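You operate a simulated robot arm through the tools that you are given. There is no shell and no other tool.

You run a simulated robot arm. Do the job below in one go: nothing can be reset, and whatever is moved stays where it is left.

JOB
Brush the dull end of the yellow-taped pipe bright at HI speed.
Fine: set the speed knob, switch the brush on, hold the end in the black ring till it shines, stand the pipe back in its pocket, switch off. Set down upright: what you pick out.
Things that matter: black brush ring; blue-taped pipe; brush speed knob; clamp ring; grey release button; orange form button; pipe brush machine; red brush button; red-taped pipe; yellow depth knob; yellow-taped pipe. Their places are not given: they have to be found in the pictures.

It is judged by the outcome, as a careful person would: the job done as asked, and still so three seconds after it is handed in. It fails if anything else is knocked over, pushed out of place, dropped, spilled or broken.

ROBOT AND FRAMES
A 7-joint arm with a two-finger parallel gripper, fixed in place. Base frame: the origin is on the floor under the middle of its stand, x ahead of it, y to its left, z up. Lengths are in mm, angles in rad, forces in N, time in s.
With the tool pointing down near the work surface it reaches from about 240 to 680 mm from the base axis. Its first joint turns from -1.152 to 1.152 rad. Payload 2.4 kg.
The TCP is the grasp point between the finger pads, 30 mm short of the fingertips. In the tool frame z runs along the fingers and y along their closing line. Largest opening 94 mm; finger width 28, thickness 10; the body of the gripper, 50 by 96 mm, starts 55 mm behind the TCP.
Orientation is that of the tool frame in the base frame, as [roll, pitch, yaw] about the fixed x, y, z axes, in that order (R = Rz(yaw) Ry(pitch) Rx(roll)). With the fingers straight down and closing along the base's y, the tool's x points along the base's -x, its y along +y and its z along -z.

CONTROLS
- The arm moves only by the tool servo_tool. Its argument "series" is text: rows parted by semicolons, each of 7 numbers parted by spaces: the shift along the tool's x, y, z in units of 30 mm (1.0 is 30 mm), then the turn, a rotation vector about the tool's x, y, z in units of 5 degrees (1.0 is 5 degrees), then the gripper command, from -1 (shut) to 1 (fully open), values between in proportion. In form: dx dy dz ax ay az claw; .... A call has 1 to 20 rows; each row shifts and turns the commanded pose from where the row before left it, along the tool's axes as they then stand. A call with a number of a shift or a turn outside -1 to 1 is refused whole. A row lasts 0.2 s, in which the tool goes at most 50 mm and 0.15 rad; a call with a longer step from one row to the next is refused whole, and so is a gripper value outside its range. A pose out of reach is approached as far as the arm can. The call stops where the force on the tool passes 80 N (or 10 N more than at its start, if that is more) or the arm is blocked; 0.2 s more then pass. The fingers move at their own pace (about 153 mm/s each) and stop on an object; they squeeze with about 27 N. The grip force told is the motor's: it shows also when the fingers shut on nothing. Time passes only in rows, and 0.2 s behind the last, so rows that do not move let the fingers close. It gives the time, the measured TCP pose, the force on the tool (base axes), the opening and the grip force at its end, in the units of the frame above (readings bear some noise), with the torque about the TCP (base axes, N m) and any sound that the robot's microphone picked up.
- Cameras (640 x 400 px; columns grow to the right, rows downward): "scene" is fixed at [50.4, 485.2, 1449.3]; the picture's right is [-0.63, -0.78, 0.00], its down [-0.42, 0.34, -0.84] and it looks along [0.65, -0.53, -0.55] (base axes); focal length 349 px, centre (320, 200). "wrist" rides on the gripper at [76, 14, -102] in the tool frame; the picture's right is [-0.18, 0.98, 0.00], its down [-0.75, -0.14, -0.64] and it looks along [-0.63, -0.12, 0.77] (tool axes); focal length 243 px, centre (320, 200).
- grab_frame(camera): a new picture of that camera. It takes no simulated time.
- locate(camera, pixels): there is no depth. For up to 12 entries [column, row, z] of the newest picture of that camera ("zoom" is the newest enlarged one), the place [x, y] in the base frame at which the ray of that pixel passes the height z, good to about 2 mm. It takes no simulated time.
- inspect(camera, box): a new picture of the part [left, top, right, bottom] of that camera's present view, enlarged. It takes no simulated time.
- close_job(): hands the job in; it is judged then, once.

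Unless the task says otherwise, let go and move clear before handing in.

The tools are called after ">>>" by a JSON object that holds its "name" and its "arguments". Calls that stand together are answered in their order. servo_tool: Moves the arm, as the interface text tells. Its arguments: {"type":"object","properties":{"series":{"type":"string"}},"required":["series"]} The other tools are called the same way: grab_frame (camera) takes a picture; locate (camera, pixels) gives the place at which the rays of pixels pass given heights; inspect (camera, box) takes an enlarged picture of a part of a camera's view; close_job () hands the job in.

At the start:

```text
time_s: 0.0
tool_pos: [321.5, 70.5, 1247.4]
orientation: [-3.141, 0.001, 3.14]
contact_force: [0.5, -0.8, 0.2]
moment: [0.0, 0.04, 0.01]
opening: 94.0
grip_force: 0.0
```

scene: 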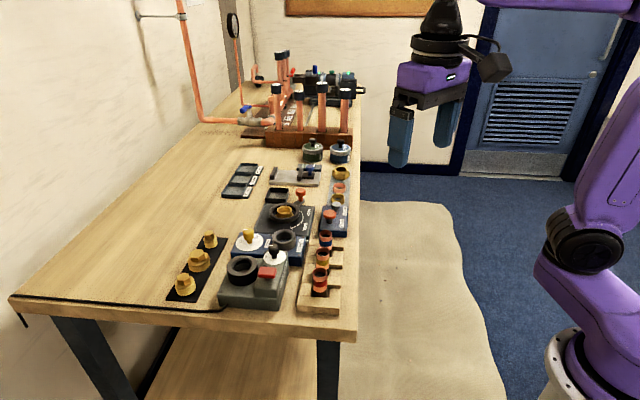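
wrist: 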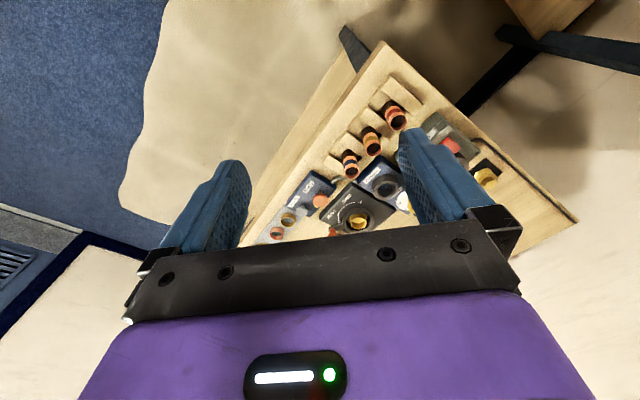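

The scene picture shows a bench with several machines around (270,250) and three pipes in wooden pockets around (320,275). I'll look closer before moving.

>>> {"name": "inspect", "arguments": {"camera": "scene", "box": [210, 220, 350, 320]}}

>>> {"name": "inspect", "arguments": {"camera": "scene", "box": [220, 150, 360, 250]}}

>>> {"name": "inspect", "arguments": {"camera": "wrist", "box": [240, 70, 520, 250]}}

```text
4.00 times, centred on (280, 270) of scene
```

zoom: 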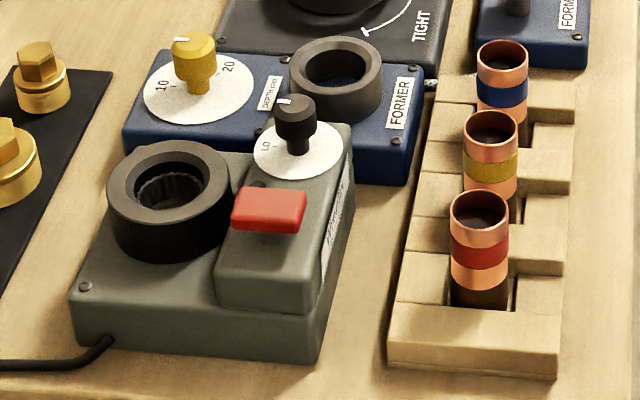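

```text
4.00 times, centred on (290, 200) of scene
```

zoom: 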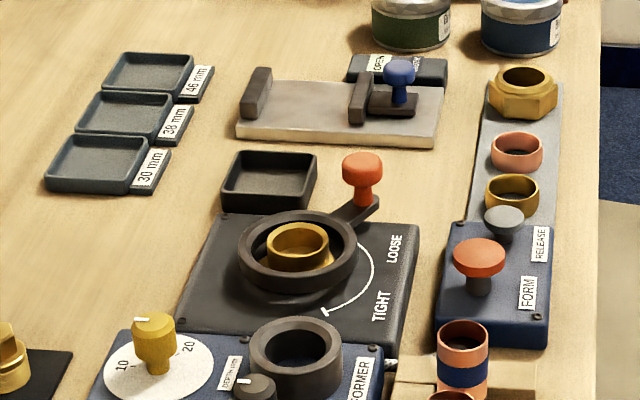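

```text
2.22 times, centred on (380, 160) of wrist
```

zoom: 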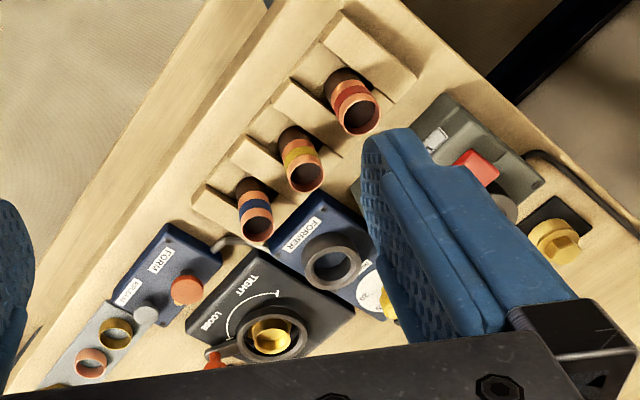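

The zoom shows the grey brush machine with the black ring, red button and a black knob on a white dial marked LO; I'll zoom further on the dial and triangulate heights using both cameras.

>>> {"name": "inspect", "arguments": {"camera": "scene", "box": [255, 240, 311, 275]}}

>>> {"name": "locate", "arguments": {"camera": "scene", "pixels": [[320, 270, 800], [320, 270, 850], [320, 270, 900], [320, 270, 950], [356, 341, 800], [356, 341, 850], [356, 341, 900], [356, 341, 950]]}}

>>> {"name": "locate", "arguments": {"camera": "wrist", "pixels": [[385, 42, 800], [385, 42, 850], [385, 42, 900], [385, 42, 950], [578, 222, 800], [578, 222, 850], [578, 222, 900], [578, 222, 950]]}}

```text
11.43 times, centred on (283, 258) of scene
```

zoom: 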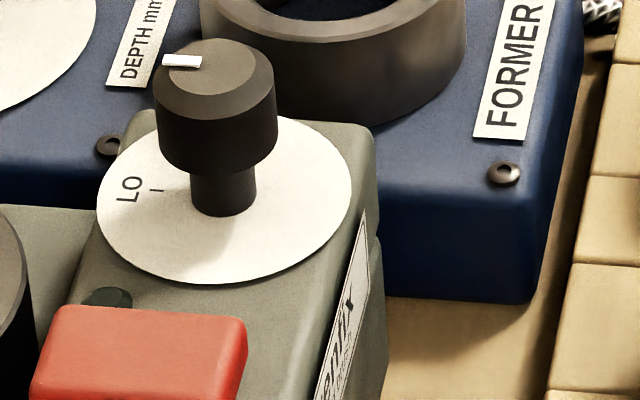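

```text
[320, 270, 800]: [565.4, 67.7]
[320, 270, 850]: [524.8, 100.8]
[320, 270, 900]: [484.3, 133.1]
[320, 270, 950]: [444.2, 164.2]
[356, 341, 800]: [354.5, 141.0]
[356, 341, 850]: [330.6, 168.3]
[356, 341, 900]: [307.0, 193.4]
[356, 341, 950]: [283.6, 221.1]
```

```text
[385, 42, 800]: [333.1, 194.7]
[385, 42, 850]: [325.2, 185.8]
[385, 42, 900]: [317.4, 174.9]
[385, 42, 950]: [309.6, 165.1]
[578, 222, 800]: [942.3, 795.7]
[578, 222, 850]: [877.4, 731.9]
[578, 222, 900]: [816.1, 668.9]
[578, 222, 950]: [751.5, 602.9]
```

The pointer's white line sits at LO, and HI isn't visible (probably hidden behind the knob). I'll triangulate the pipe tops (scene (332,253), wrist (373,149)) and other features.

>>> {"name": "locate", "arguments": {"camera": "scene", "pixels": [[332.5, 253.3, 870], [332.5, 253.3, 920], [332.5, 253.3, 970], [329.5, 272.5, 920], [335.5, 234.5, 920], [252.5, 265, 920], [252.5, 265, 870], [356, 331, 870], [360, 195, 870], [10, 296, 870], [333, 314, 870], [307, 312, 870]]}}

>>> {"name": "locate", "arguments": {"camera": "wrist", "pixels": [[373.3, 148.8, 870], [373.3, 148.8, 920], [373.3, 148.8, 970], [397.1, 121.8, 920], [352.1, 172.6, 920], [385, 42, 870], [578, 222, 870], [389, 184, 920], [389, 184, 870]]}}

```text
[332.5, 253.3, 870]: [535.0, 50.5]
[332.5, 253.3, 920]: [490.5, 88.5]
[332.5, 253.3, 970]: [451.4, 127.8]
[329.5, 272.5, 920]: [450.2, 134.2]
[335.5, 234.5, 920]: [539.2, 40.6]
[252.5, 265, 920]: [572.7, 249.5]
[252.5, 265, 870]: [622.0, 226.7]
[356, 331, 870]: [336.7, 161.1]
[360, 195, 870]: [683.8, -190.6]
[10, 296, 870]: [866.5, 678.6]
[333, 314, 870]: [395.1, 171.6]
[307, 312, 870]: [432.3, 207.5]
```

```text
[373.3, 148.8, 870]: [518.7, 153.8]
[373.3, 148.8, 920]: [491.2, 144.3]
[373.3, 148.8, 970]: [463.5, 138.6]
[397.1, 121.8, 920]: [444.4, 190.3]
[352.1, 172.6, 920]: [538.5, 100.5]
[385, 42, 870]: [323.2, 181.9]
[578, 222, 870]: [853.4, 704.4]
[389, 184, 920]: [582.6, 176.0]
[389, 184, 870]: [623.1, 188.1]
```

Table appears rotated about 45° and around z≈870; the view is partly blocked by the finger. I'll move the tool down and forward a bit to look at the pipes and machine from nearer.

>>> {"name": "servo_tool", "arguments": {"series": "-0.5 0.5 0.6 0 0 0 1; -0.5 0.5 0.6 0 0 0 1; -0.5 0.5 0.6 0 0 0 1; -0.5 0.5 0.6 0 0 0 1; -0.5 0.5 0.6 0 0 0 1; 0 0 0 0 0 0 1"}}

>>> {"name": "grab_frame", "arguments": {"camera": "wrist"}}

>>> {"name": "grab_frame", "arguments": {"camera": "scene"}}

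```text
time_s: 1.4
tool_pos: [397.1, 147.0, 1157.8]
orientation: [3.141, -0.001, -3.142]
contact_force: [0.4, -0.1, 0.7]
moment: [-0.01, 0.0, -0.01]
opening: 93.9
grip_force: 0.0
```

```text
taken
```

wrist: 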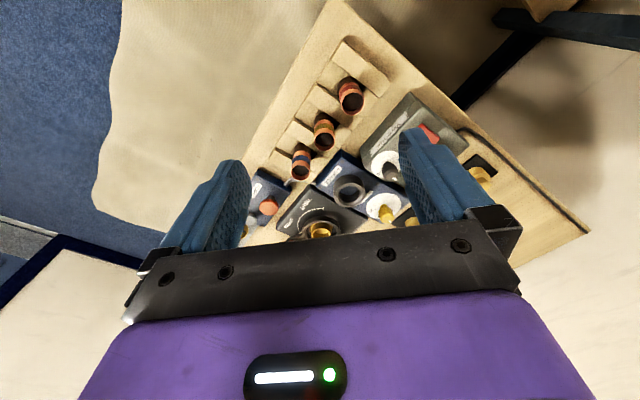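

```text
taken
```

scene: 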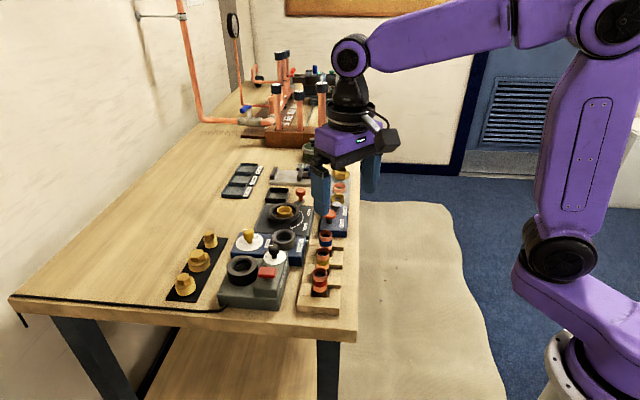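

The pipes now sit at wrist pixels (350,97), (324,135), (301,165). I'll triangulate with the scene camera.

>>> {"name": "inspect", "arguments": {"camera": "wrist", "box": [260, 0, 500, 150]}}

>>> {"name": "locate", "arguments": {"camera": "wrist", "pixels": [[323, 140, 700], [323, 140, 750], [323, 140, 800], [323, 140, 850], [323, 140, 900], [335, 2, 700], [335, 2, 800], [335, 2, 900], [588, 233, 700], [588, 233, 800]]}}

>>> {"name": "locate", "arguments": {"camera": "scene", "pixels": [[332.5, 253.3, 700], [332.5, 253.3, 750], [332.5, 253.3, 800], [332.5, 253.3, 850], [332.5, 253.3, 900], [356, 331, 700], [356, 331, 800], [356, 331, 900], [10, 298, 700], [10, 298, 800]]}}

```text
2.67 times, centred on (380, 75) of wrist
```

zoom: 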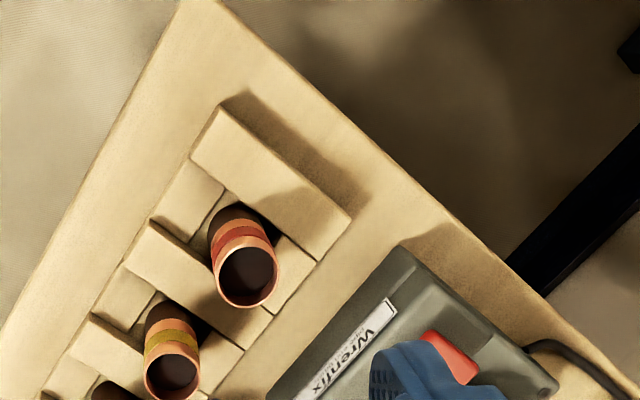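

```text
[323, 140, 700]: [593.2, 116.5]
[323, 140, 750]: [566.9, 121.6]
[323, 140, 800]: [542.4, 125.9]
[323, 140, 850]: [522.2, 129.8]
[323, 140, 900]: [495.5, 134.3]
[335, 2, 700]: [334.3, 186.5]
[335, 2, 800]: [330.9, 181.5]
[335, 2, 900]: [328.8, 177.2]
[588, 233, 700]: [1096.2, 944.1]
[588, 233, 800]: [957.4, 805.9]
```

```text
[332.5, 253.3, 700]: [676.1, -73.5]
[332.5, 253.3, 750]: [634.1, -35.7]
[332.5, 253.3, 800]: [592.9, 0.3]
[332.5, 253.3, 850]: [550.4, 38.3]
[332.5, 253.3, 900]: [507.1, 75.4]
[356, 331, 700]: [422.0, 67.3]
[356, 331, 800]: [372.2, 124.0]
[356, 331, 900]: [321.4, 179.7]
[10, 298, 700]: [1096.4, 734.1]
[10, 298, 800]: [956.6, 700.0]
```

I mis-converted the zoom offsets; the yellow pipe top in the scene is at (322.5,253). Re-triangulating.

>>> {"name": "locate", "arguments": {"camera": "scene", "pixels": [[322.5, 253.3, 900], [322.5, 253.3, 950], [322.5, 253.3, 1000], [319.5, 272.5, 950], [325.5, 234.5, 950], [242, 266, 900], [242, 266, 950]]}}

>>> {"name": "locate", "arguments": {"camera": "wrist", "pixels": [[324.3, 140.5, 900], [324.3, 140.5, 950], [324.3, 140.5, 1000], [351.5, 102.5, 950], [301, 171, 950]]}}

```text
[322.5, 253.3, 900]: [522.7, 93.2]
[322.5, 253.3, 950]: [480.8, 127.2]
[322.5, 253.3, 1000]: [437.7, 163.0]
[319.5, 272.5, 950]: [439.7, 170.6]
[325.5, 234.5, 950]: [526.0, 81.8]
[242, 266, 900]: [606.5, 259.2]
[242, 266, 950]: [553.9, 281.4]
```

```text
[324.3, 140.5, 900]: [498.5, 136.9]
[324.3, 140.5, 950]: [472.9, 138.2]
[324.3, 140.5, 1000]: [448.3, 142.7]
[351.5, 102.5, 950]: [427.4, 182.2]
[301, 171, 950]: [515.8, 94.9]
```

Yellow pipe top ≈ (467,138,965), pipes spaced along the 45° table direction. Now I'll shift the tool +y to get the finger out of the way of the brush machine's dial.

>>> {"name": "servo_tool", "arguments": {"series": "0 0.9 0 0 0 0 1; 0 0.9 0 0 0 0 1; 0 0.9 0 0 0 0 1; 0 0.9 0 0 0 0 1; 0 0 0 0 0 0 1"}}

>>> {"name": "grab_frame", "arguments": {"camera": "wrist"}}

>>> {"name": "inspect", "arguments": {"camera": "wrist", "box": [240, 60, 440, 185]}}

```text
time_s: 2.6
tool_pos: [395.0, 255.2, 1159.6]
orientation: [3.141, 0.0, -3.141]
contact_force: [-0.4, -0.1, 0.5]
moment: [0.0, 0.02, -0.04]
opening: 94.1
grip_force: 0.0
```

```text
taken
```

wrist: 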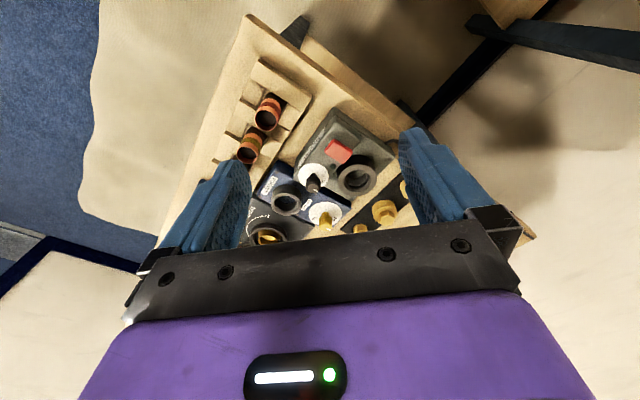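

```text
3.20 times, centred on (340, 122) of wrist
```

zoom: 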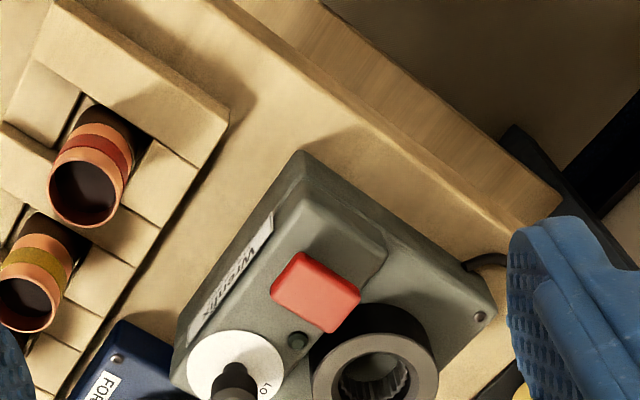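

The dial is at wrist pixel (313,178); I'll move forward and lower to see its markings from above.

>>> {"name": "servo_tool", "arguments": {"series": "-0.9 0 0.4 0 0 0 1; -0.9 0 0.4 0 0 0 1; -0.9 0 0.4 0 0 0 1; -0.9 0 0.4 0 0 0 1; 0 0 0 0 0 0 1"}}

>>> {"name": "grab_frame", "arguments": {"camera": "wrist"}}

>>> {"name": "inspect", "arguments": {"camera": "wrist", "box": [240, 20, 440, 145]}}

```text
time_s: 3.8
tool_pos: [502.4, 250.9, 1109.4]
orientation: [-3.14, 0.001, 3.141]
contact_force: [0.2, -0.1, -0.5]
moment: [0.0, 0.01, -0.04]
opening: 93.9
grip_force: 0.2
```

```text
taken
```

wrist: 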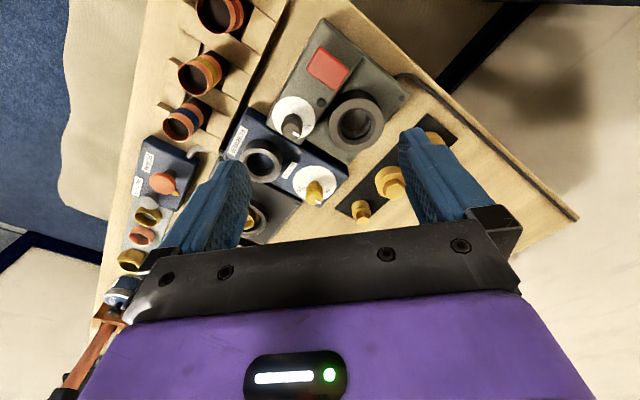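

```text
3.20 times, centred on (340, 82) of wrist
```

zoom: 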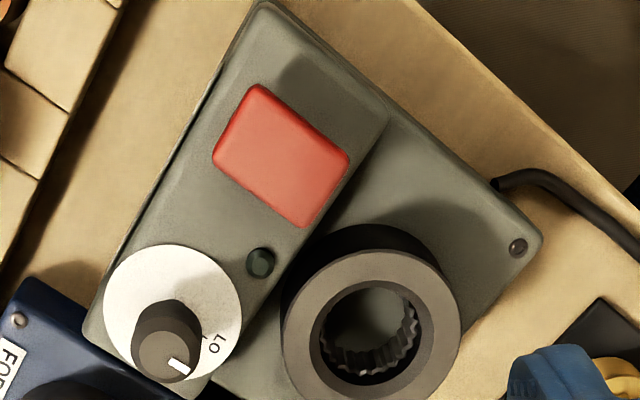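

HI is still hidden behind the knob head (zoom (165,350)); the camera needs to be more directly above. Moving another ~75 mm forward.

>>> {"name": "servo_tool", "arguments": {"series": "-0.9 0 0 0 0 0 1; -0.9 0 0 0 0 0 1; -0.8 0 0 0 0 0 1; 0 0 0 0 0 0 1"}}

>>> {"name": "grab_frame", "arguments": {"camera": "wrist"}}

>>> {"name": "inspect", "arguments": {"camera": "wrist", "box": [220, 0, 380, 100]}}

```text
time_s: 4.8
tool_pos: [582.1, 254.5, 1109.8]
orientation: [-3.141, 0.0, 3.142]
contact_force: [-0.4, 0.2, -0.5]
moment: [-0.01, 0.01, 0.0]
opening: 93.9
grip_force: 0.0
```

```text
taken
```

wrist: 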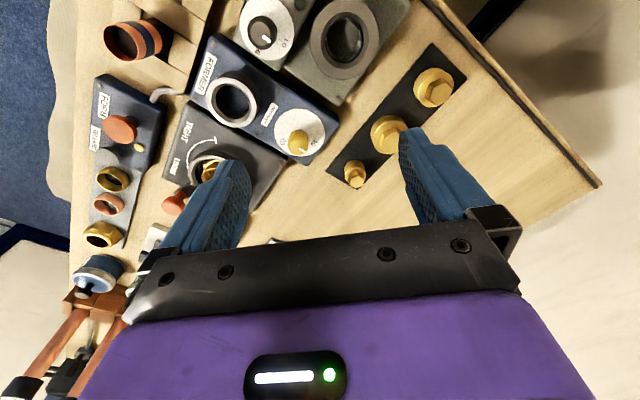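

```text
4.00 times, centred on (300, 50) of wrist
```

zoom: 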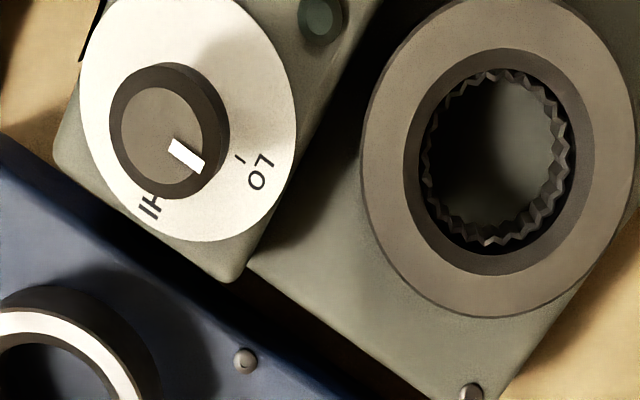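

HI is visible at zoom (150,205), LO at (260,172), with the pointer currently at LO. I'll back off ~30 mm for the full dial and triangulate.

>>> {"name": "servo_tool", "arguments": {"series": "0.9 -0.3 0 0 0 0 1; 0.2 -0.4 0 0 0 0 1; 0 0 0 0 0 0 1"}}

>>> {"name": "grab_frame", "arguments": {"camera": "wrist"}}

>>> {"name": "inspect", "arguments": {"camera": "wrist", "box": [220, 0, 380, 100]}}

>>> {"name": "grab_frame", "arguments": {"camera": "scene"}}

>>> {"name": "inspect", "arguments": {"camera": "scene", "box": [215, 235, 311, 295]}}

```text
time_s: 5.6
tool_pos: [547.9, 232.4, 1109.2]
orientation: [-3.141, 0.0, 3.141]
contact_force: [-1.0, -0.2, -0.4]
moment: [0.01, 0.0, -0.01]
opening: 94.0
grip_force: 0.1
```

```text
taken
```

wrist: 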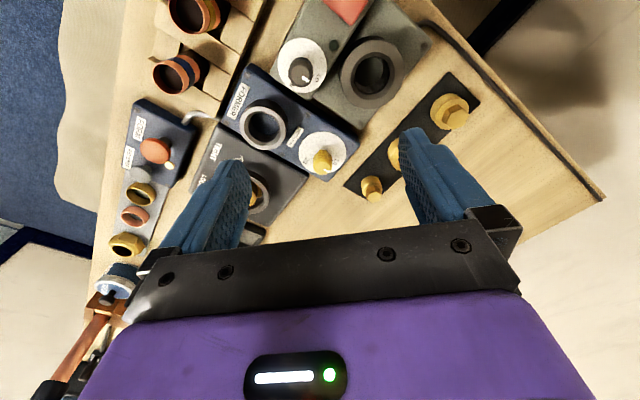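

```text
4.00 times, centred on (300, 50) of wrist
```

zoom: 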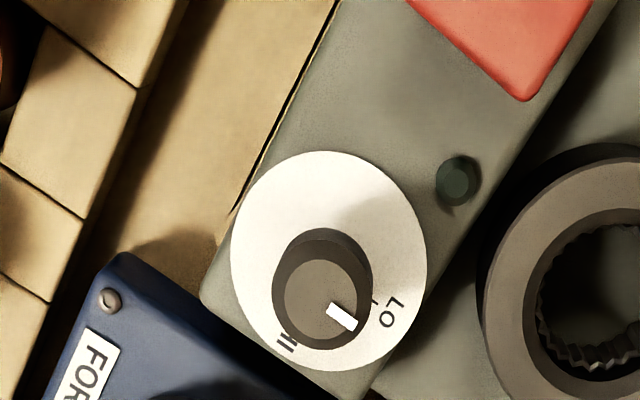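

```text
taken
```

scene: 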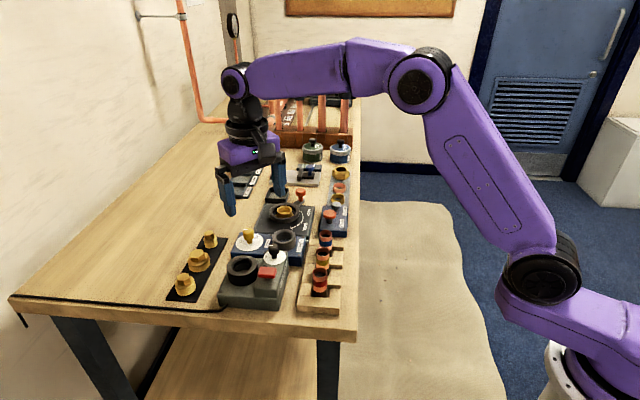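

```text
6.67 times, centred on (263, 265) of scene
```

zoom: 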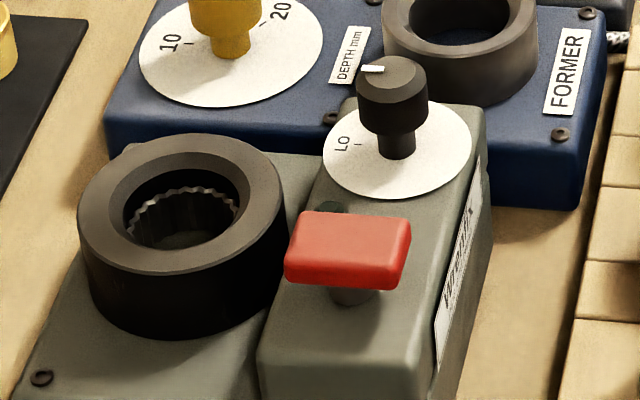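

Now triangulating dial centre (scene (274.7,257.5), wrist (302.3,65.3)), knob top, and ring top.

>>> {"name": "locate", "arguments": {"camera": "scene", "pixels": [[274.7, 257.5, 920], [274.7, 257.5, 950], [274.7, 257.5, 980], [273.9, 246.3, 950], [273.9, 246.3, 980], [273.9, 246.3, 1010], [242.3, 265.8, 920], [242.3, 265.8, 950], [242.3, 265.8, 980], [267.5, 271.8, 950], [267.5, 271.8, 980]]}}

>>> {"name": "locate", "arguments": {"camera": "wrist", "pixels": [[302.3, 65.3, 920], [302.3, 65.3, 950], [302.3, 65.3, 980], [301.8, 75, 950], [301.8, 75, 980], [301.8, 75, 1010], [372, 71, 920], [372, 71, 950], [372, 71, 980]]}}

```text
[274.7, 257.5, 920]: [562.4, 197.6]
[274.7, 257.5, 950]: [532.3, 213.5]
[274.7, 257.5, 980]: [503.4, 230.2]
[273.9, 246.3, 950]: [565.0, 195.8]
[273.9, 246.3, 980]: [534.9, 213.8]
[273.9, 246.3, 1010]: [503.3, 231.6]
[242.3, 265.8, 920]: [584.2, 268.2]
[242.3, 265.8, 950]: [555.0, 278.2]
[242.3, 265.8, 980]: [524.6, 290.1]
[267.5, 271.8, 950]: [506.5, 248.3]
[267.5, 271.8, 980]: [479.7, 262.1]
```

```text
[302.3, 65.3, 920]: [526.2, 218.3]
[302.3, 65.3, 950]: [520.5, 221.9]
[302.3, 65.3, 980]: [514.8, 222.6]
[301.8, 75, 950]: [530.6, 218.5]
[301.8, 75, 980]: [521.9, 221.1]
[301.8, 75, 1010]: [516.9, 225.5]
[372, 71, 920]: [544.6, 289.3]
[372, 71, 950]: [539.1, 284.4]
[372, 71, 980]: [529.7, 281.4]
```

Dial ≈ (517.5,222,965), knob top z≈995, ring ≈ (532,284,973). Now I'll measure LO and HI directions on the dial.

>>> {"name": "locate", "arguments": {"camera": "wrist", "pixels": [[317, 78, 965], [291.8, 85.3, 965], [313.8, 75.5, 965], [302.3, 65.3, 965], [277.5, 65, 965], [327, 65, 965], [302.3, 37.5, 965], [302.3, 93, 965], [300.5, 75, 995], [305.5, 79.3, 995]]}}

```text
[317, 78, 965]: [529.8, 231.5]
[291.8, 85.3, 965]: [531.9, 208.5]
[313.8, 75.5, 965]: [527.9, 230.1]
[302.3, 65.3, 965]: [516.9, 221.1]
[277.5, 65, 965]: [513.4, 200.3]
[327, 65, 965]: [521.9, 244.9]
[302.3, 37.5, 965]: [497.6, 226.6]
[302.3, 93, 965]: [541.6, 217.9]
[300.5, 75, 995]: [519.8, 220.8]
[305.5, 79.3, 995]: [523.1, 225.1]
```

HI lies about 90° clockwise (seen from above) from LO, along about −45° in the base frame; knob centre ≈ (519.3,222), top z≈995. I'll move above the knob with the tool turned 45° counter-clockwise and the gripper half open.

>>> {"name": "servo_tool", "arguments": {"series": "0.5 -0.17 0.5 0 0 -1 0.1; 0.45 -0.17 0.5 0 0 -1 0.1; 0 0 0.5 0 0 -1 0.1; 0 0 0 0 0 -1 0.1; 0 0 0 0 0 -1 0.1; 0 0 0 0 0 -1 0.1; 0 0 0 0 0 -1 0.1; 0 0 0 0 0 -1 0.1; 0 0 0 0 0 -1 0.1; 0 0 0 0 0 0 0.1; 0 0 0 0 0 0 0.1"}}

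>>> {"name": "grab_frame", "arguments": {"camera": "wrist"}}

>>> {"name": "grab_frame", "arguments": {"camera": "scene"}}

```text
time_s: 8.0
tool_pos: [520.4, 220.9, 1064.2]
orientation: [-3.141, -0.001, -2.356]
contact_force: [-0.3, 0.1, -0.4]
moment: [-0.02, -0.02, -0.01]
opening: 51.8
grip_force: 0.1
```

```text
taken
```

wrist: 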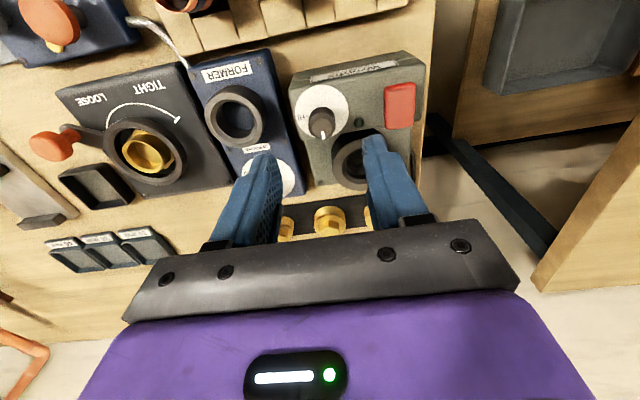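

```text
taken
```

scene: 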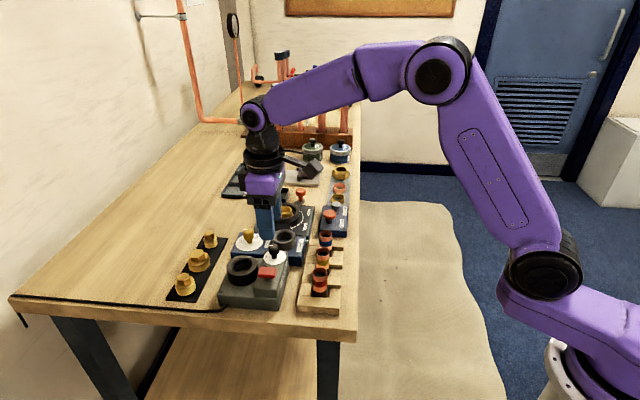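

Good view now: knob head at about (323,122), HI mark visible left of it at (303,118). Zooming in to fix knob centre and HI tick.

>>> {"name": "inspect", "arguments": {"camera": "wrist", "box": [276, 75, 372, 135]}}

```text
6.67 times, centred on (324, 105) of wrist
```

zoom: 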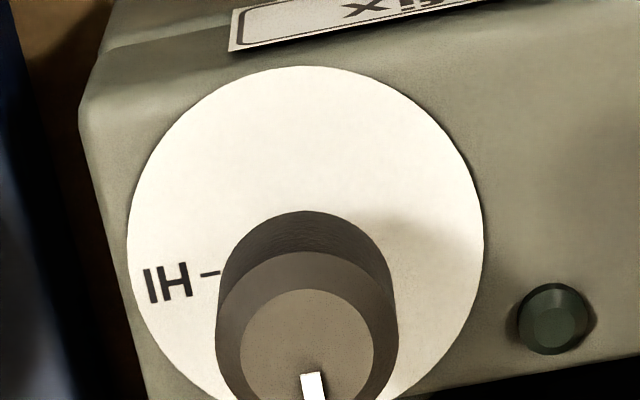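

>>> {"name": "locate", "arguments": {"camera": "zoom", "pixels": [[127, 235, 965], [483, 235, 965], [305, 66, 965], [203, 273, 965], [217, 274, 965], [307, 345, 995], [238, 345, 995], [375, 345, 995], [312, 385, 995], [305, 245, 965]]}}

```text
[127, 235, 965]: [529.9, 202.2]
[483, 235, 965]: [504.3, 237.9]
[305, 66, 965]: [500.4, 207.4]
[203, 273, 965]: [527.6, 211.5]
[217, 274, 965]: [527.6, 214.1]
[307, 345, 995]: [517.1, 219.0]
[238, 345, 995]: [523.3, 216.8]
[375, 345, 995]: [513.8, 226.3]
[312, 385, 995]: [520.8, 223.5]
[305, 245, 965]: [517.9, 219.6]
```

HI tick sits at about −36° and the pointer at about +41° in base, so I need roughly 77° clockwise. Descending straddling the knob (tips to z≈973).

>>> {"name": "servo_tool", "arguments": {"series": "0.05 0.06 0.5 0 0 0 0.1; 0 0 0.5 0 0 0 0.1; 0 0 0.5 0 0 0 0.1; 0 0 0.53 0 0 0 0.1; 0 0 0 0 0 0 0.1; 0 0 0 0 0 0 0.1"}}

>>> {"name": "inspect", "arguments": {"camera": "wrist", "box": [160, 40, 480, 240]}}

>>> {"name": "inspect", "arguments": {"camera": "scene", "box": [200, 200, 360, 300]}}

```text
time_s: 9.4
tool_pos: [518.5, 223.0, 1004.8]
orientation: [3.139, 0.001, -2.357]
contact_force: [0.0, -0.5, -1.1]
moment: [0.04, -0.02, 0.02]
opening: 51.7
grip_force: 0.1
```

```text
2.00 times, centred on (320, 140) of wrist
```

zoom: 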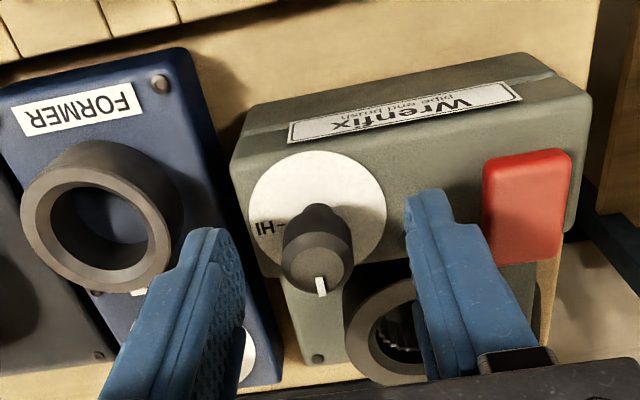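

```text
4.00 times, centred on (280, 250) of scene
```

zoom: 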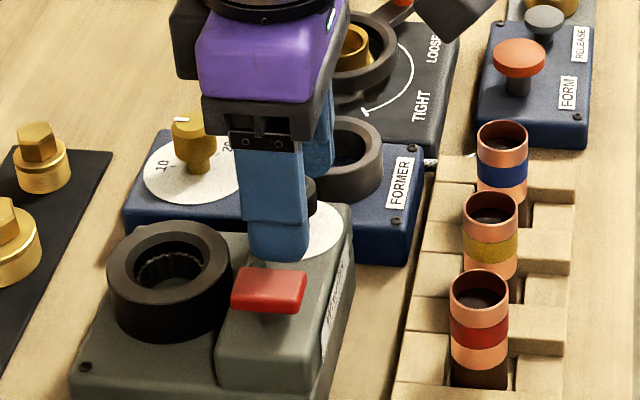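

The knob is centred between the fingers (wrist zoom (316,266)). Closing on it, then turning clockwise in steps.

>>> {"name": "servo_tool", "arguments": {"series": "0 0 0 0 0 0 -0.3; 0 0 0 0 0 0 -1; 0 0 0 0 0 0 -1; 0 0 0 0 0 0 -1"}}

>>> {"name": "inspect", "arguments": {"camera": "wrist", "box": [160, 40, 480, 240]}}

```text
time_s: 10.4
tool_pos: [519.3, 222.8, 1003.4]
orientation: [-3.142, -0.001, -2.356]
contact_force: [3.3, -2.4, -1.6]
moment: [0.03, -0.09, 0.03]
opening: 20.8
grip_force: 44.7
```

```text
2.00 times, centred on (320, 140) of wrist
```

zoom: 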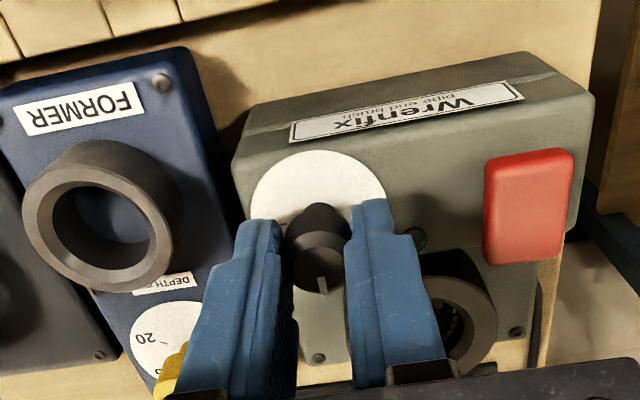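

The knob is gripped (20.8 mm, light side force). Turning clockwise 75°.

>>> {"name": "servo_tool", "arguments": {"series": "0 0 0 0 0 1 -1; 0 0 0 0 0 1 -1; 0 0 0 0 0 1 -1; 0 0 0 0 0 1 -1; 0 0 0 0 0 1 -1; 0 0 0 0 0 1 -1; 0 0 0 0 0 1 -1; 0 0 0 0 0 1 -1; 0 0 0 0 0 1 -1; 0 0 0 0 0 1 -1; 0 0 0 0 0 1 -1; 0 0 0 0 0 1 -1; 0 0 0 0 0 1 -1; 0 0 0 0 0 1 -1; 0 0 0 0 0 1 -1; 0 0 0 0 0 0 -1"}}

>>> {"name": "inspect", "arguments": {"camera": "wrist", "box": [160, 40, 480, 240]}}

>>> {"name": "inspect", "arguments": {"camera": "scene", "box": [200, 200, 360, 300]}}

```text
time_s: 13.8
tool_pos: [519.8, 222.3, 1004.9]
orientation: [3.141, 0.001, 2.617]
contact_force: [-4.2, -16.3, 32.4]
moment: [-0.06, 0.76, 0.01]
opening: 21.0
grip_force: 45.4
```

```text
2.00 times, centred on (320, 140) of wrist
```

zoom: 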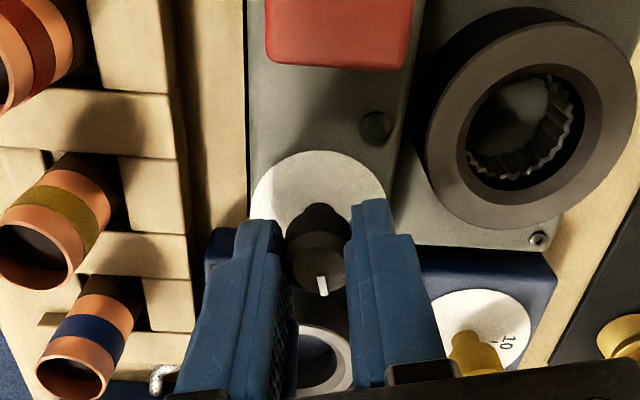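

```text
4.00 times, centred on (280, 250) of scene
```

zoom: 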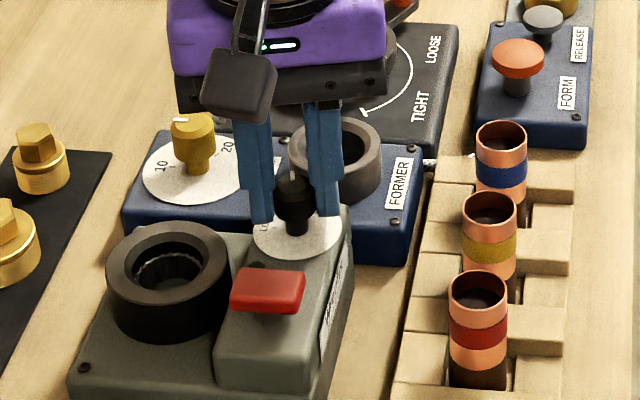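

The pointer stayed between the fingers, so the knob turned with the gripper about 75°. I'll open and rise to check the pointer against the HI tick.

>>> {"name": "servo_tool", "arguments": {"series": "0 0 0 0 0 0 0; 0 0 0 0 0 0 0.1; 0 0 -0.5 0 0 0 0.1; 0 0 -0.9 0 0 0 0.1; 0 0 -0.9 0 0 0 0.1; 0 0 0 0 0 0 0.1"}}

>>> {"name": "grab_frame", "arguments": {"camera": "wrist"}}

>>> {"name": "inspect", "arguments": {"camera": "wrist", "box": [276, 75, 372, 135]}}

>>> {"name": "inspect", "arguments": {"camera": "scene", "box": [255, 240, 311, 275]}}

```text
time_s: 15.2
tool_pos: [519.5, 220.8, 1072.5]
orientation: [-3.141, -0.001, 2.618]
contact_force: [0.3, 0.4, -0.3]
moment: [0.0, -0.01, 0.02]
opening: 52.0
grip_force: 0.0
```

```text
taken
```

wrist: 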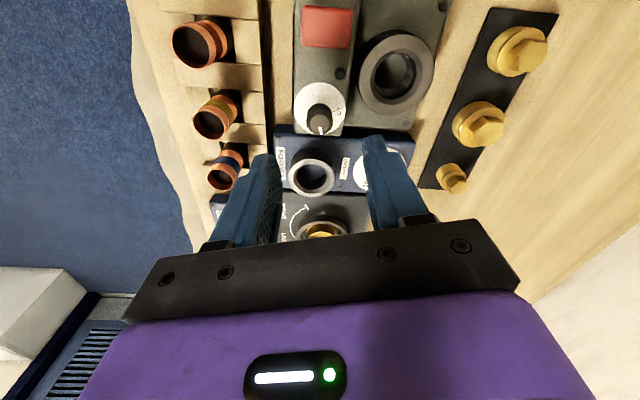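

```text
6.67 times, centred on (324, 105) of wrist
```

zoom: 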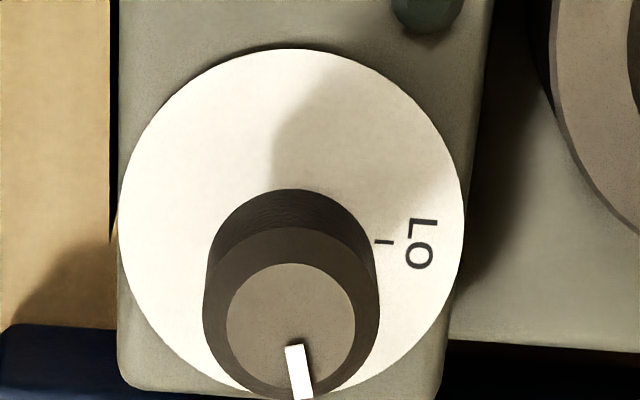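

```text
11.43 times, centred on (283, 258) of scene
```

zoom: 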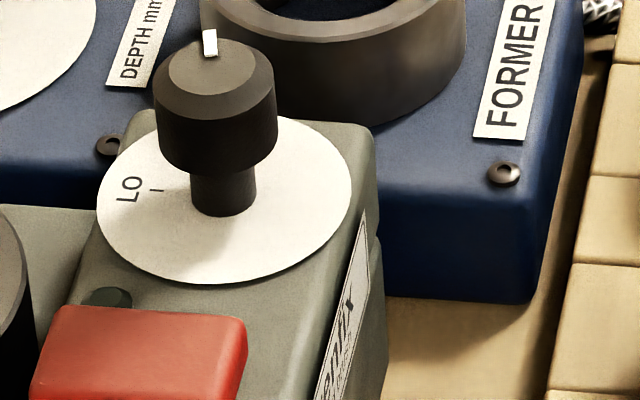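

The pointer now reads about −31°, while HI's tick is at about −44° (LO at +45°, so 90° apart). I need ~14° more clockwise; regripping for another 15°.

>>> {"name": "servo_tool", "arguments": {"series": "0.05 0 0.8 0 0 0 0.1; 0 0 0.8 0 0 0 0.1; 0 0 0.66 0 0 0 0.1; 0 0 0 0 0 0 0.1; 0 0 0 0 0 0 -0.3; 0 0 0 0 0 0 -1; 0 0 0 0 0 0 -1; 0 0 0 0 0 0 -1"}}

>>> {"name": "inspect", "arguments": {"camera": "wrist", "box": [160, 40, 480, 240]}}

```text
time_s: 17.0
tool_pos: [516.7, 222.8, 1003.6]
orientation: [3.141, 0.001, 2.618]
contact_force: [-1.0, 0.7, -3.3]
moment: [-0.16, -0.35, 0.01]
opening: 20.7
grip_force: 45.3
```

```text
2.00 times, centred on (320, 140) of wrist
```

zoom: 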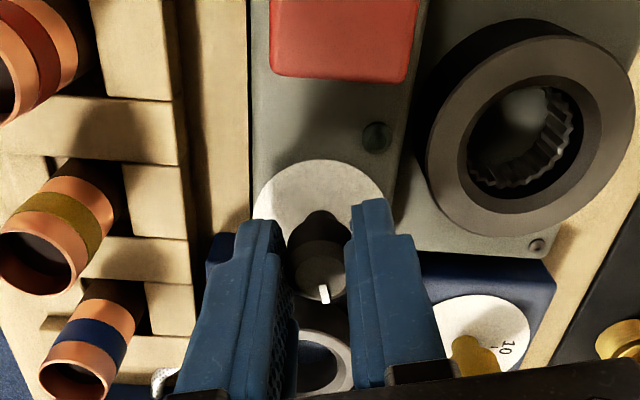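

>>> {"name": "servo_tool", "arguments": {"series": "0 0 0 0 0 1 -1; 0 0 0 0 0 1 -1; 0 0 0 0 0 0.9 -1; 0 0 0 0 0 0 -1"}}

```text
time_s: 18.0
tool_pos: [516.8, 222.8, 1003.4]
orientation: [-3.139, 0.0, 2.364]
contact_force: [-2.4, -0.1, -11.0]
moment: [-0.31, -0.49, -0.02]
opening: 20.6
grip_force: 45.4
```

The extra 14.5° turn went smoothly. Opening and rising to check the pointer against HI.

>>> {"name": "servo_tool", "arguments": {"series": "0 0 0 0 0 0 0; 0 0 0 0 0 0 0.1; 0 0 -0.5 0 0 0 0.1; 0 0 -0.9 0 0 0 0.1; 0 0 -0.9 0 0 0 0.1; 0 0 0 0 0 0 0.1"}}

>>> {"name": "inspect", "arguments": {"camera": "wrist", "box": [276, 75, 372, 135]}}

>>> {"name": "inspect", "arguments": {"camera": "scene", "box": [255, 240, 311, 275]}}

>>> {"name": "grab_frame", "arguments": {"camera": "wrist"}}

```text
time_s: 19.4
tool_pos: [518.7, 223.7, 1074.1]
orientation: [3.141, 0.0, 2.364]
contact_force: [-0.6, 0.0, 0.0]
moment: [-0.01, -0.01, 0.01]
opening: 51.9
grip_force: 0.0
```

```text
6.67 times, centred on (324, 105) of wrist
```

zoom: 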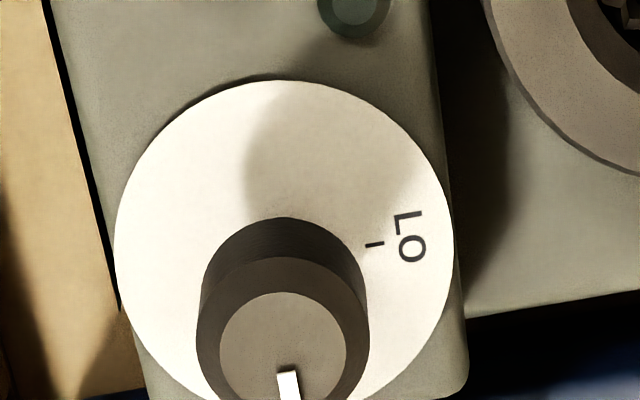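

```text
11.43 times, centred on (283, 258) of scene
```

zoom: 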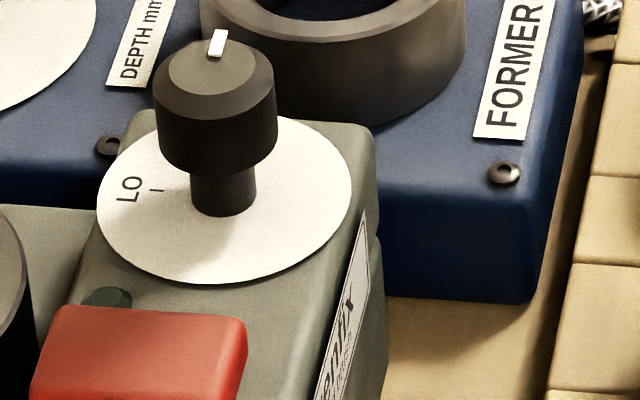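

```text
taken
```

wrist: 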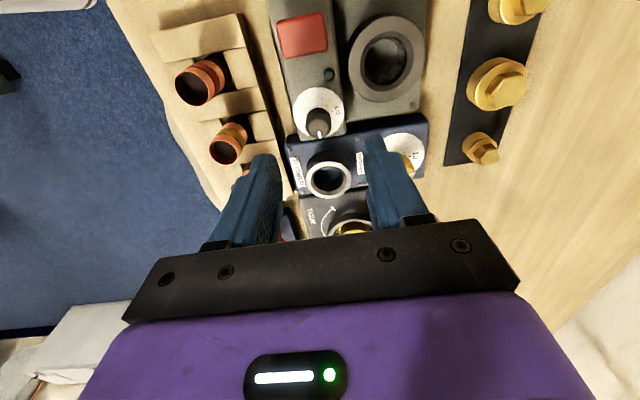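

The pointer now reads about −45°, matching HI. Next I'll locate the red button (wrist (302,36), scene (267,271)) more precisely.

>>> {"name": "inspect", "arguments": {"camera": "scene", "box": [239, 255, 295, 290]}}

>>> {"name": "locate", "arguments": {"camera": "wrist", "pixels": [[301, 36, 970], [301, 36, 980], [301, 36, 990], [301, 36, 1000], [388, 57, 965], [388, 57, 975], [388, 57, 985]]}}

>>> {"name": "inspect", "arguments": {"camera": "wrist", "box": [260, 0, 440, 112]}}

```text
11.43 times, centred on (267, 272) of scene
```

zoom: 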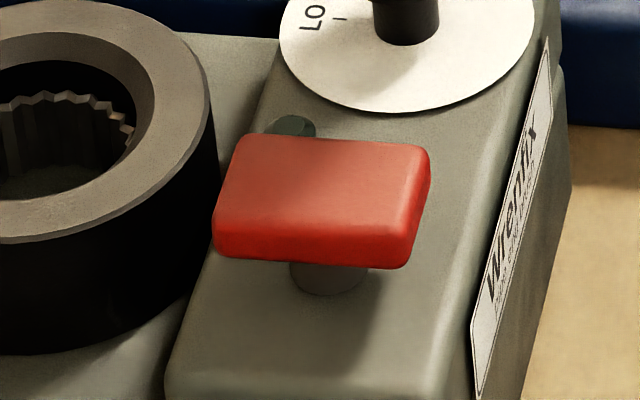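

```text
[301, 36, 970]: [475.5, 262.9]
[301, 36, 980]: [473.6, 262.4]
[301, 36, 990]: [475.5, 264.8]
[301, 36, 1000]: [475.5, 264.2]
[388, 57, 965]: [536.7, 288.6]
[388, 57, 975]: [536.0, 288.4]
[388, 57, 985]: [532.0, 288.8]
```

```text
3.56 times, centred on (350, 56) of wrist
```

zoom: 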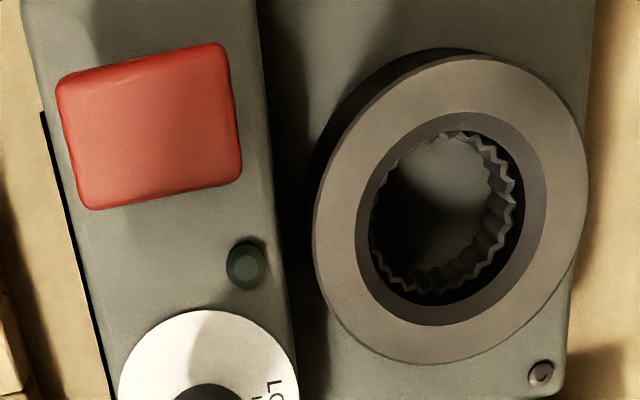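

Button centre ≈ (475,263.5), top z≈985; ring ≈ (533,287,973). I'll move above the button while rotating the tool back so the camera can also confirm the HI mark.

>>> {"name": "servo_tool", "arguments": {"series": "1 -0.04 0 0 0 -1 -0.5; 0.9 0.04 0 0 0 -1 -1; 0.08 0.05 0 0 0 -1 -1; 0 0 0 0 0 -1 -1; 0 0 0 0 0 -1 -1; 0 0 0 0 0 -1 -1; 0 0 0 0 0 -1 -1; 0 0 0 0 0 -1 -1; 0 0 0 0 0 -1 -1; 0 0 0 0 0 -1 -1; 0 0 0 0 0 -1 -1; 0 0 0 0 0 -1 -1; 0 0 0 0 0 -1 -1; 0 0 0 0 0 -1 -1; 0 0 0 0 0 -1 -1; 0 0 0 0 0 -1 -1; 0 0 0 0 0 -1 -1; 0 0 0 0 0 -1 -1; 0 0 0 0 0 0 -1"}}

>>> {"name": "grab_frame", "arguments": {"camera": "wrist"}}

>>> {"name": "inspect", "arguments": {"camera": "wrist", "box": [180, 40, 340, 140]}}

```text
time_s: 23.4
tool_pos: [473.3, 264.2, 1074.7]
orientation: [-3.141, -0.001, -2.347]
contact_force: [0.5, 0.4, 0.7]
moment: [0.04, -0.02, 0.02]
opening: 0.0
grip_force: 27.2
```

```text
taken
```

wrist: 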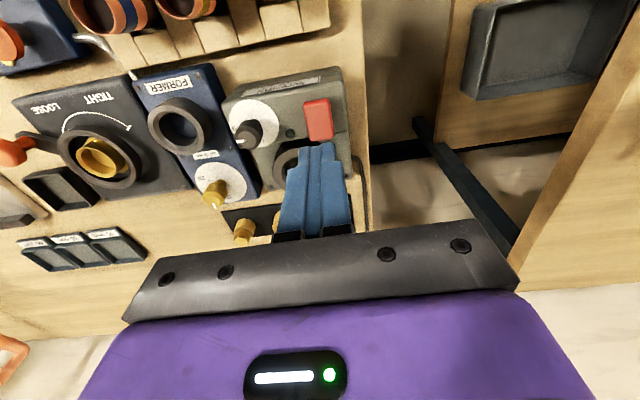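

```text
4.00 times, centred on (260, 90) of wrist
```

zoom: 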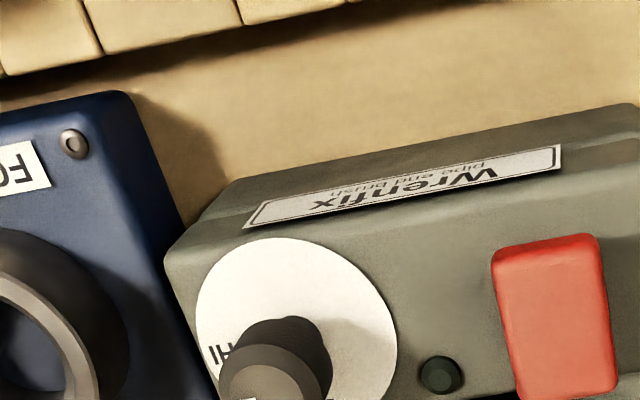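

>>> {"name": "inspect", "arguments": {"camera": "wrist", "box": [218, 100, 282, 140]}}

>>> {"name": "locate", "arguments": {"camera": "wrist", "pixels": [[318, 120, 980], [318, 120, 985], [318, 120, 990]]}}

```text
10.00 times, centred on (250, 120) of wrist
```

zoom: 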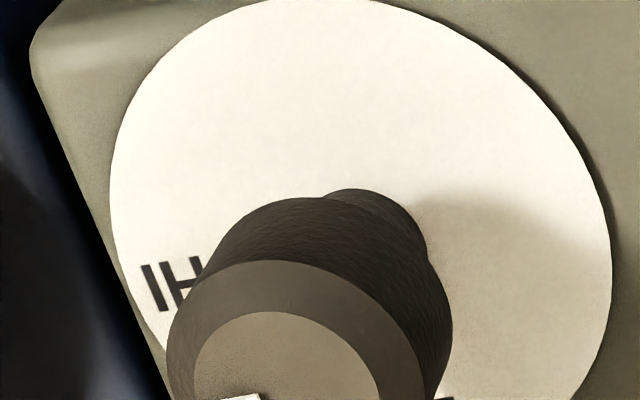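

```text
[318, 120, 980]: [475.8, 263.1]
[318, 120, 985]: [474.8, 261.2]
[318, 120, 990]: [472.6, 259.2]
```

Button centred at (475,263), nearly under the closed fingertips. Descending to just above it.

>>> {"name": "servo_tool", "arguments": {"series": "0 -0.06 0.7 0 0 0 -1; 0 0 0.7 0 0 0 -1; 0 0 0.45 0 0 0 -1; 0 0 0 0 0 0 -1"}}

>>> {"name": "inspect", "arguments": {"camera": "wrist", "box": [160, 60, 480, 260]}}

>>> {"name": "inspect", "arguments": {"camera": "scene", "box": [230, 230, 310, 280]}}

```text
time_s: 24.4
tool_pos: [476.1, 260.9, 1016.5]
orientation: [-3.141, -0.001, -2.348]
contact_force: [-0.3, -0.4, 0.6]
moment: [0.02, -0.02, 0.01]
opening: 0.0
grip_force: 27.5
```

```text
2.00 times, centred on (320, 160) of wrist
```

zoom: 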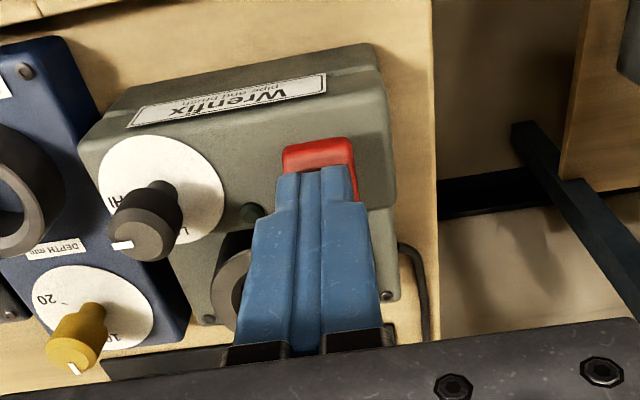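

```text
8.00 times, centred on (270, 255) of scene
```

zoom: 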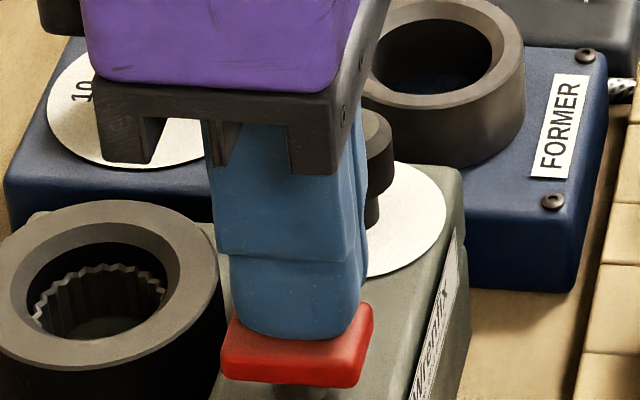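

The fingertips are just above the button. Pressing slowly in ~2 mm steps.

>>> {"name": "servo_tool", "arguments": {"series": "0 0 0.07 0 0 0 -1; 0 0 0.07 0 0 0 -1; 0 0 0 0 0 0 -1"}}

```text
time_s: 25.2
tool_pos: [474.0, 261.4, 1014.6]
orientation: [3.141, 0.0, -2.348]
contact_force: [-0.5, -0.2, 0.1]
moment: [-0.01, -0.01, 0.0]
opening: 0.0
grip_force: 26.9
```

>>> {"name": "servo_tool", "arguments": {"series": "0 0 0.07 0 0 0 -1; 0 0 0.07 0 0 0 -1; 0 0 0 0 0 0 -1"}}

```text
time_s: 26.0
tool_pos: [474.4, 263.1, 1010.2]
orientation: [3.141, 0.0, -2.348]
contact_force: [1.7, -1.3, 2.5]
moment: [-0.01, 0.0, 0.01]
opening: 0.0
grip_force: 27.0
```

>>> {"name": "servo_tool", "arguments": {"series": "0 0 0.06 0 0 0 -1; 0 0 0 0 0 0 -1"}}

>>> {"name": "inspect", "arguments": {"camera": "wrist", "box": [160, 60, 480, 260]}}

```text
time_s: 26.6
tool_pos: [475.0, 262.0, 1009.1]
orientation: [3.14, 0.001, -2.348]
contact_force: [-0.8, 1.4, 3.8]
moment: [0.03, 0.03, -0.05]
opening: 0.0
grip_force: 27.4
heard: click
```

```text
2.00 times, centred on (320, 160) of wrist
```

zoom: 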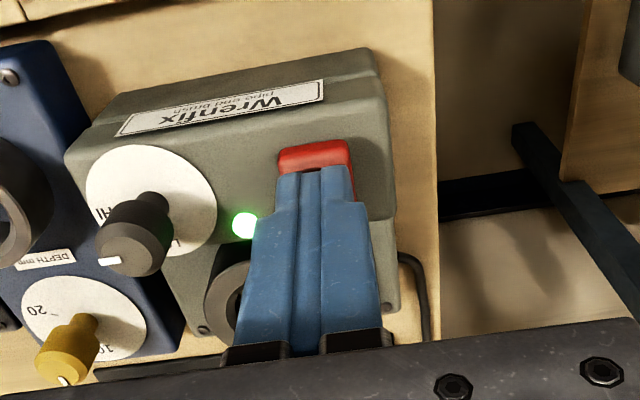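

A click was heard and the lamp glows green: the brush is on. Now rising and moving over towards the yellow pipe to look at its pocket.

>>> {"name": "servo_tool", "arguments": {"series": "0 0 -0.7 0 0 0 -1; 0 0 -0.9 0 0 0 -1; 0 0 -0.9 0 0 0 -1; 0 0 -0.9 0 0 0 -0.5; 0.9 -0.8 0 0 0 0 0; 0.9 -0.8 0 0 0 0 0; 0.9 -0.8 0 0 0 0 0; 0 0 0 0 0 0 0"}}

>>> {"name": "grab_frame", "arguments": {"camera": "wrist"}}

>>> {"name": "grab_frame", "arguments": {"camera": "scene"}}

```text
time_s: 28.4
tool_pos: [469.8, 154.5, 1109.4]
orientation: [-3.14, 0.0, -2.349]
contact_force: [0.6, 0.1, 0.6]
moment: [0.01, -0.01, 0.0]
opening: 46.8
grip_force: 0.0
```

```text
taken
```

wrist: 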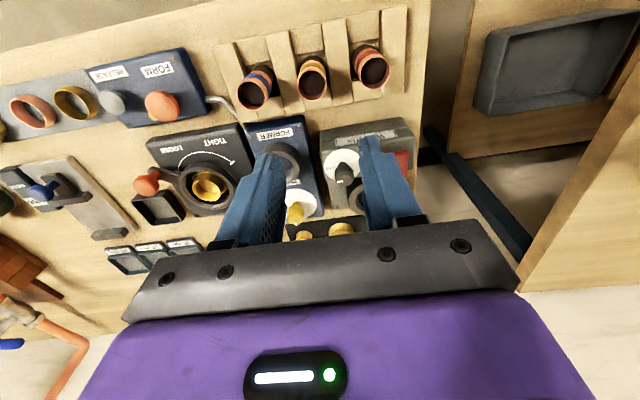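

```text
taken
```

scene: 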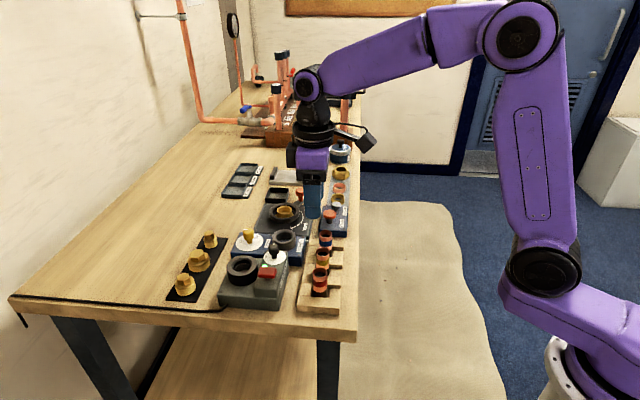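

>>> {"name": "inspect", "arguments": {"camera": "wrist", "box": [220, 10, 412, 130]}}

>>> {"name": "inspect", "arguments": {"camera": "scene", "box": [280, 225, 360, 320]}}

```text
3.33 times, centred on (316, 70) of wrist
```

zoom: 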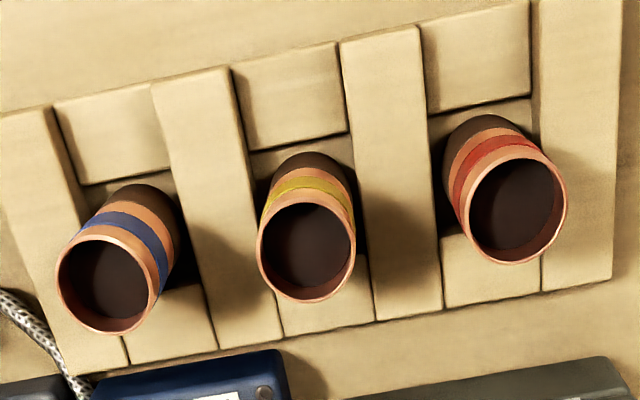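

```text
4.21 times, centred on (320, 272) of scene
```

zoom: 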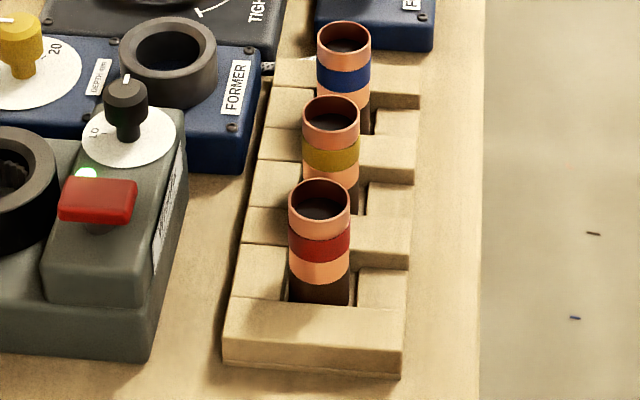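

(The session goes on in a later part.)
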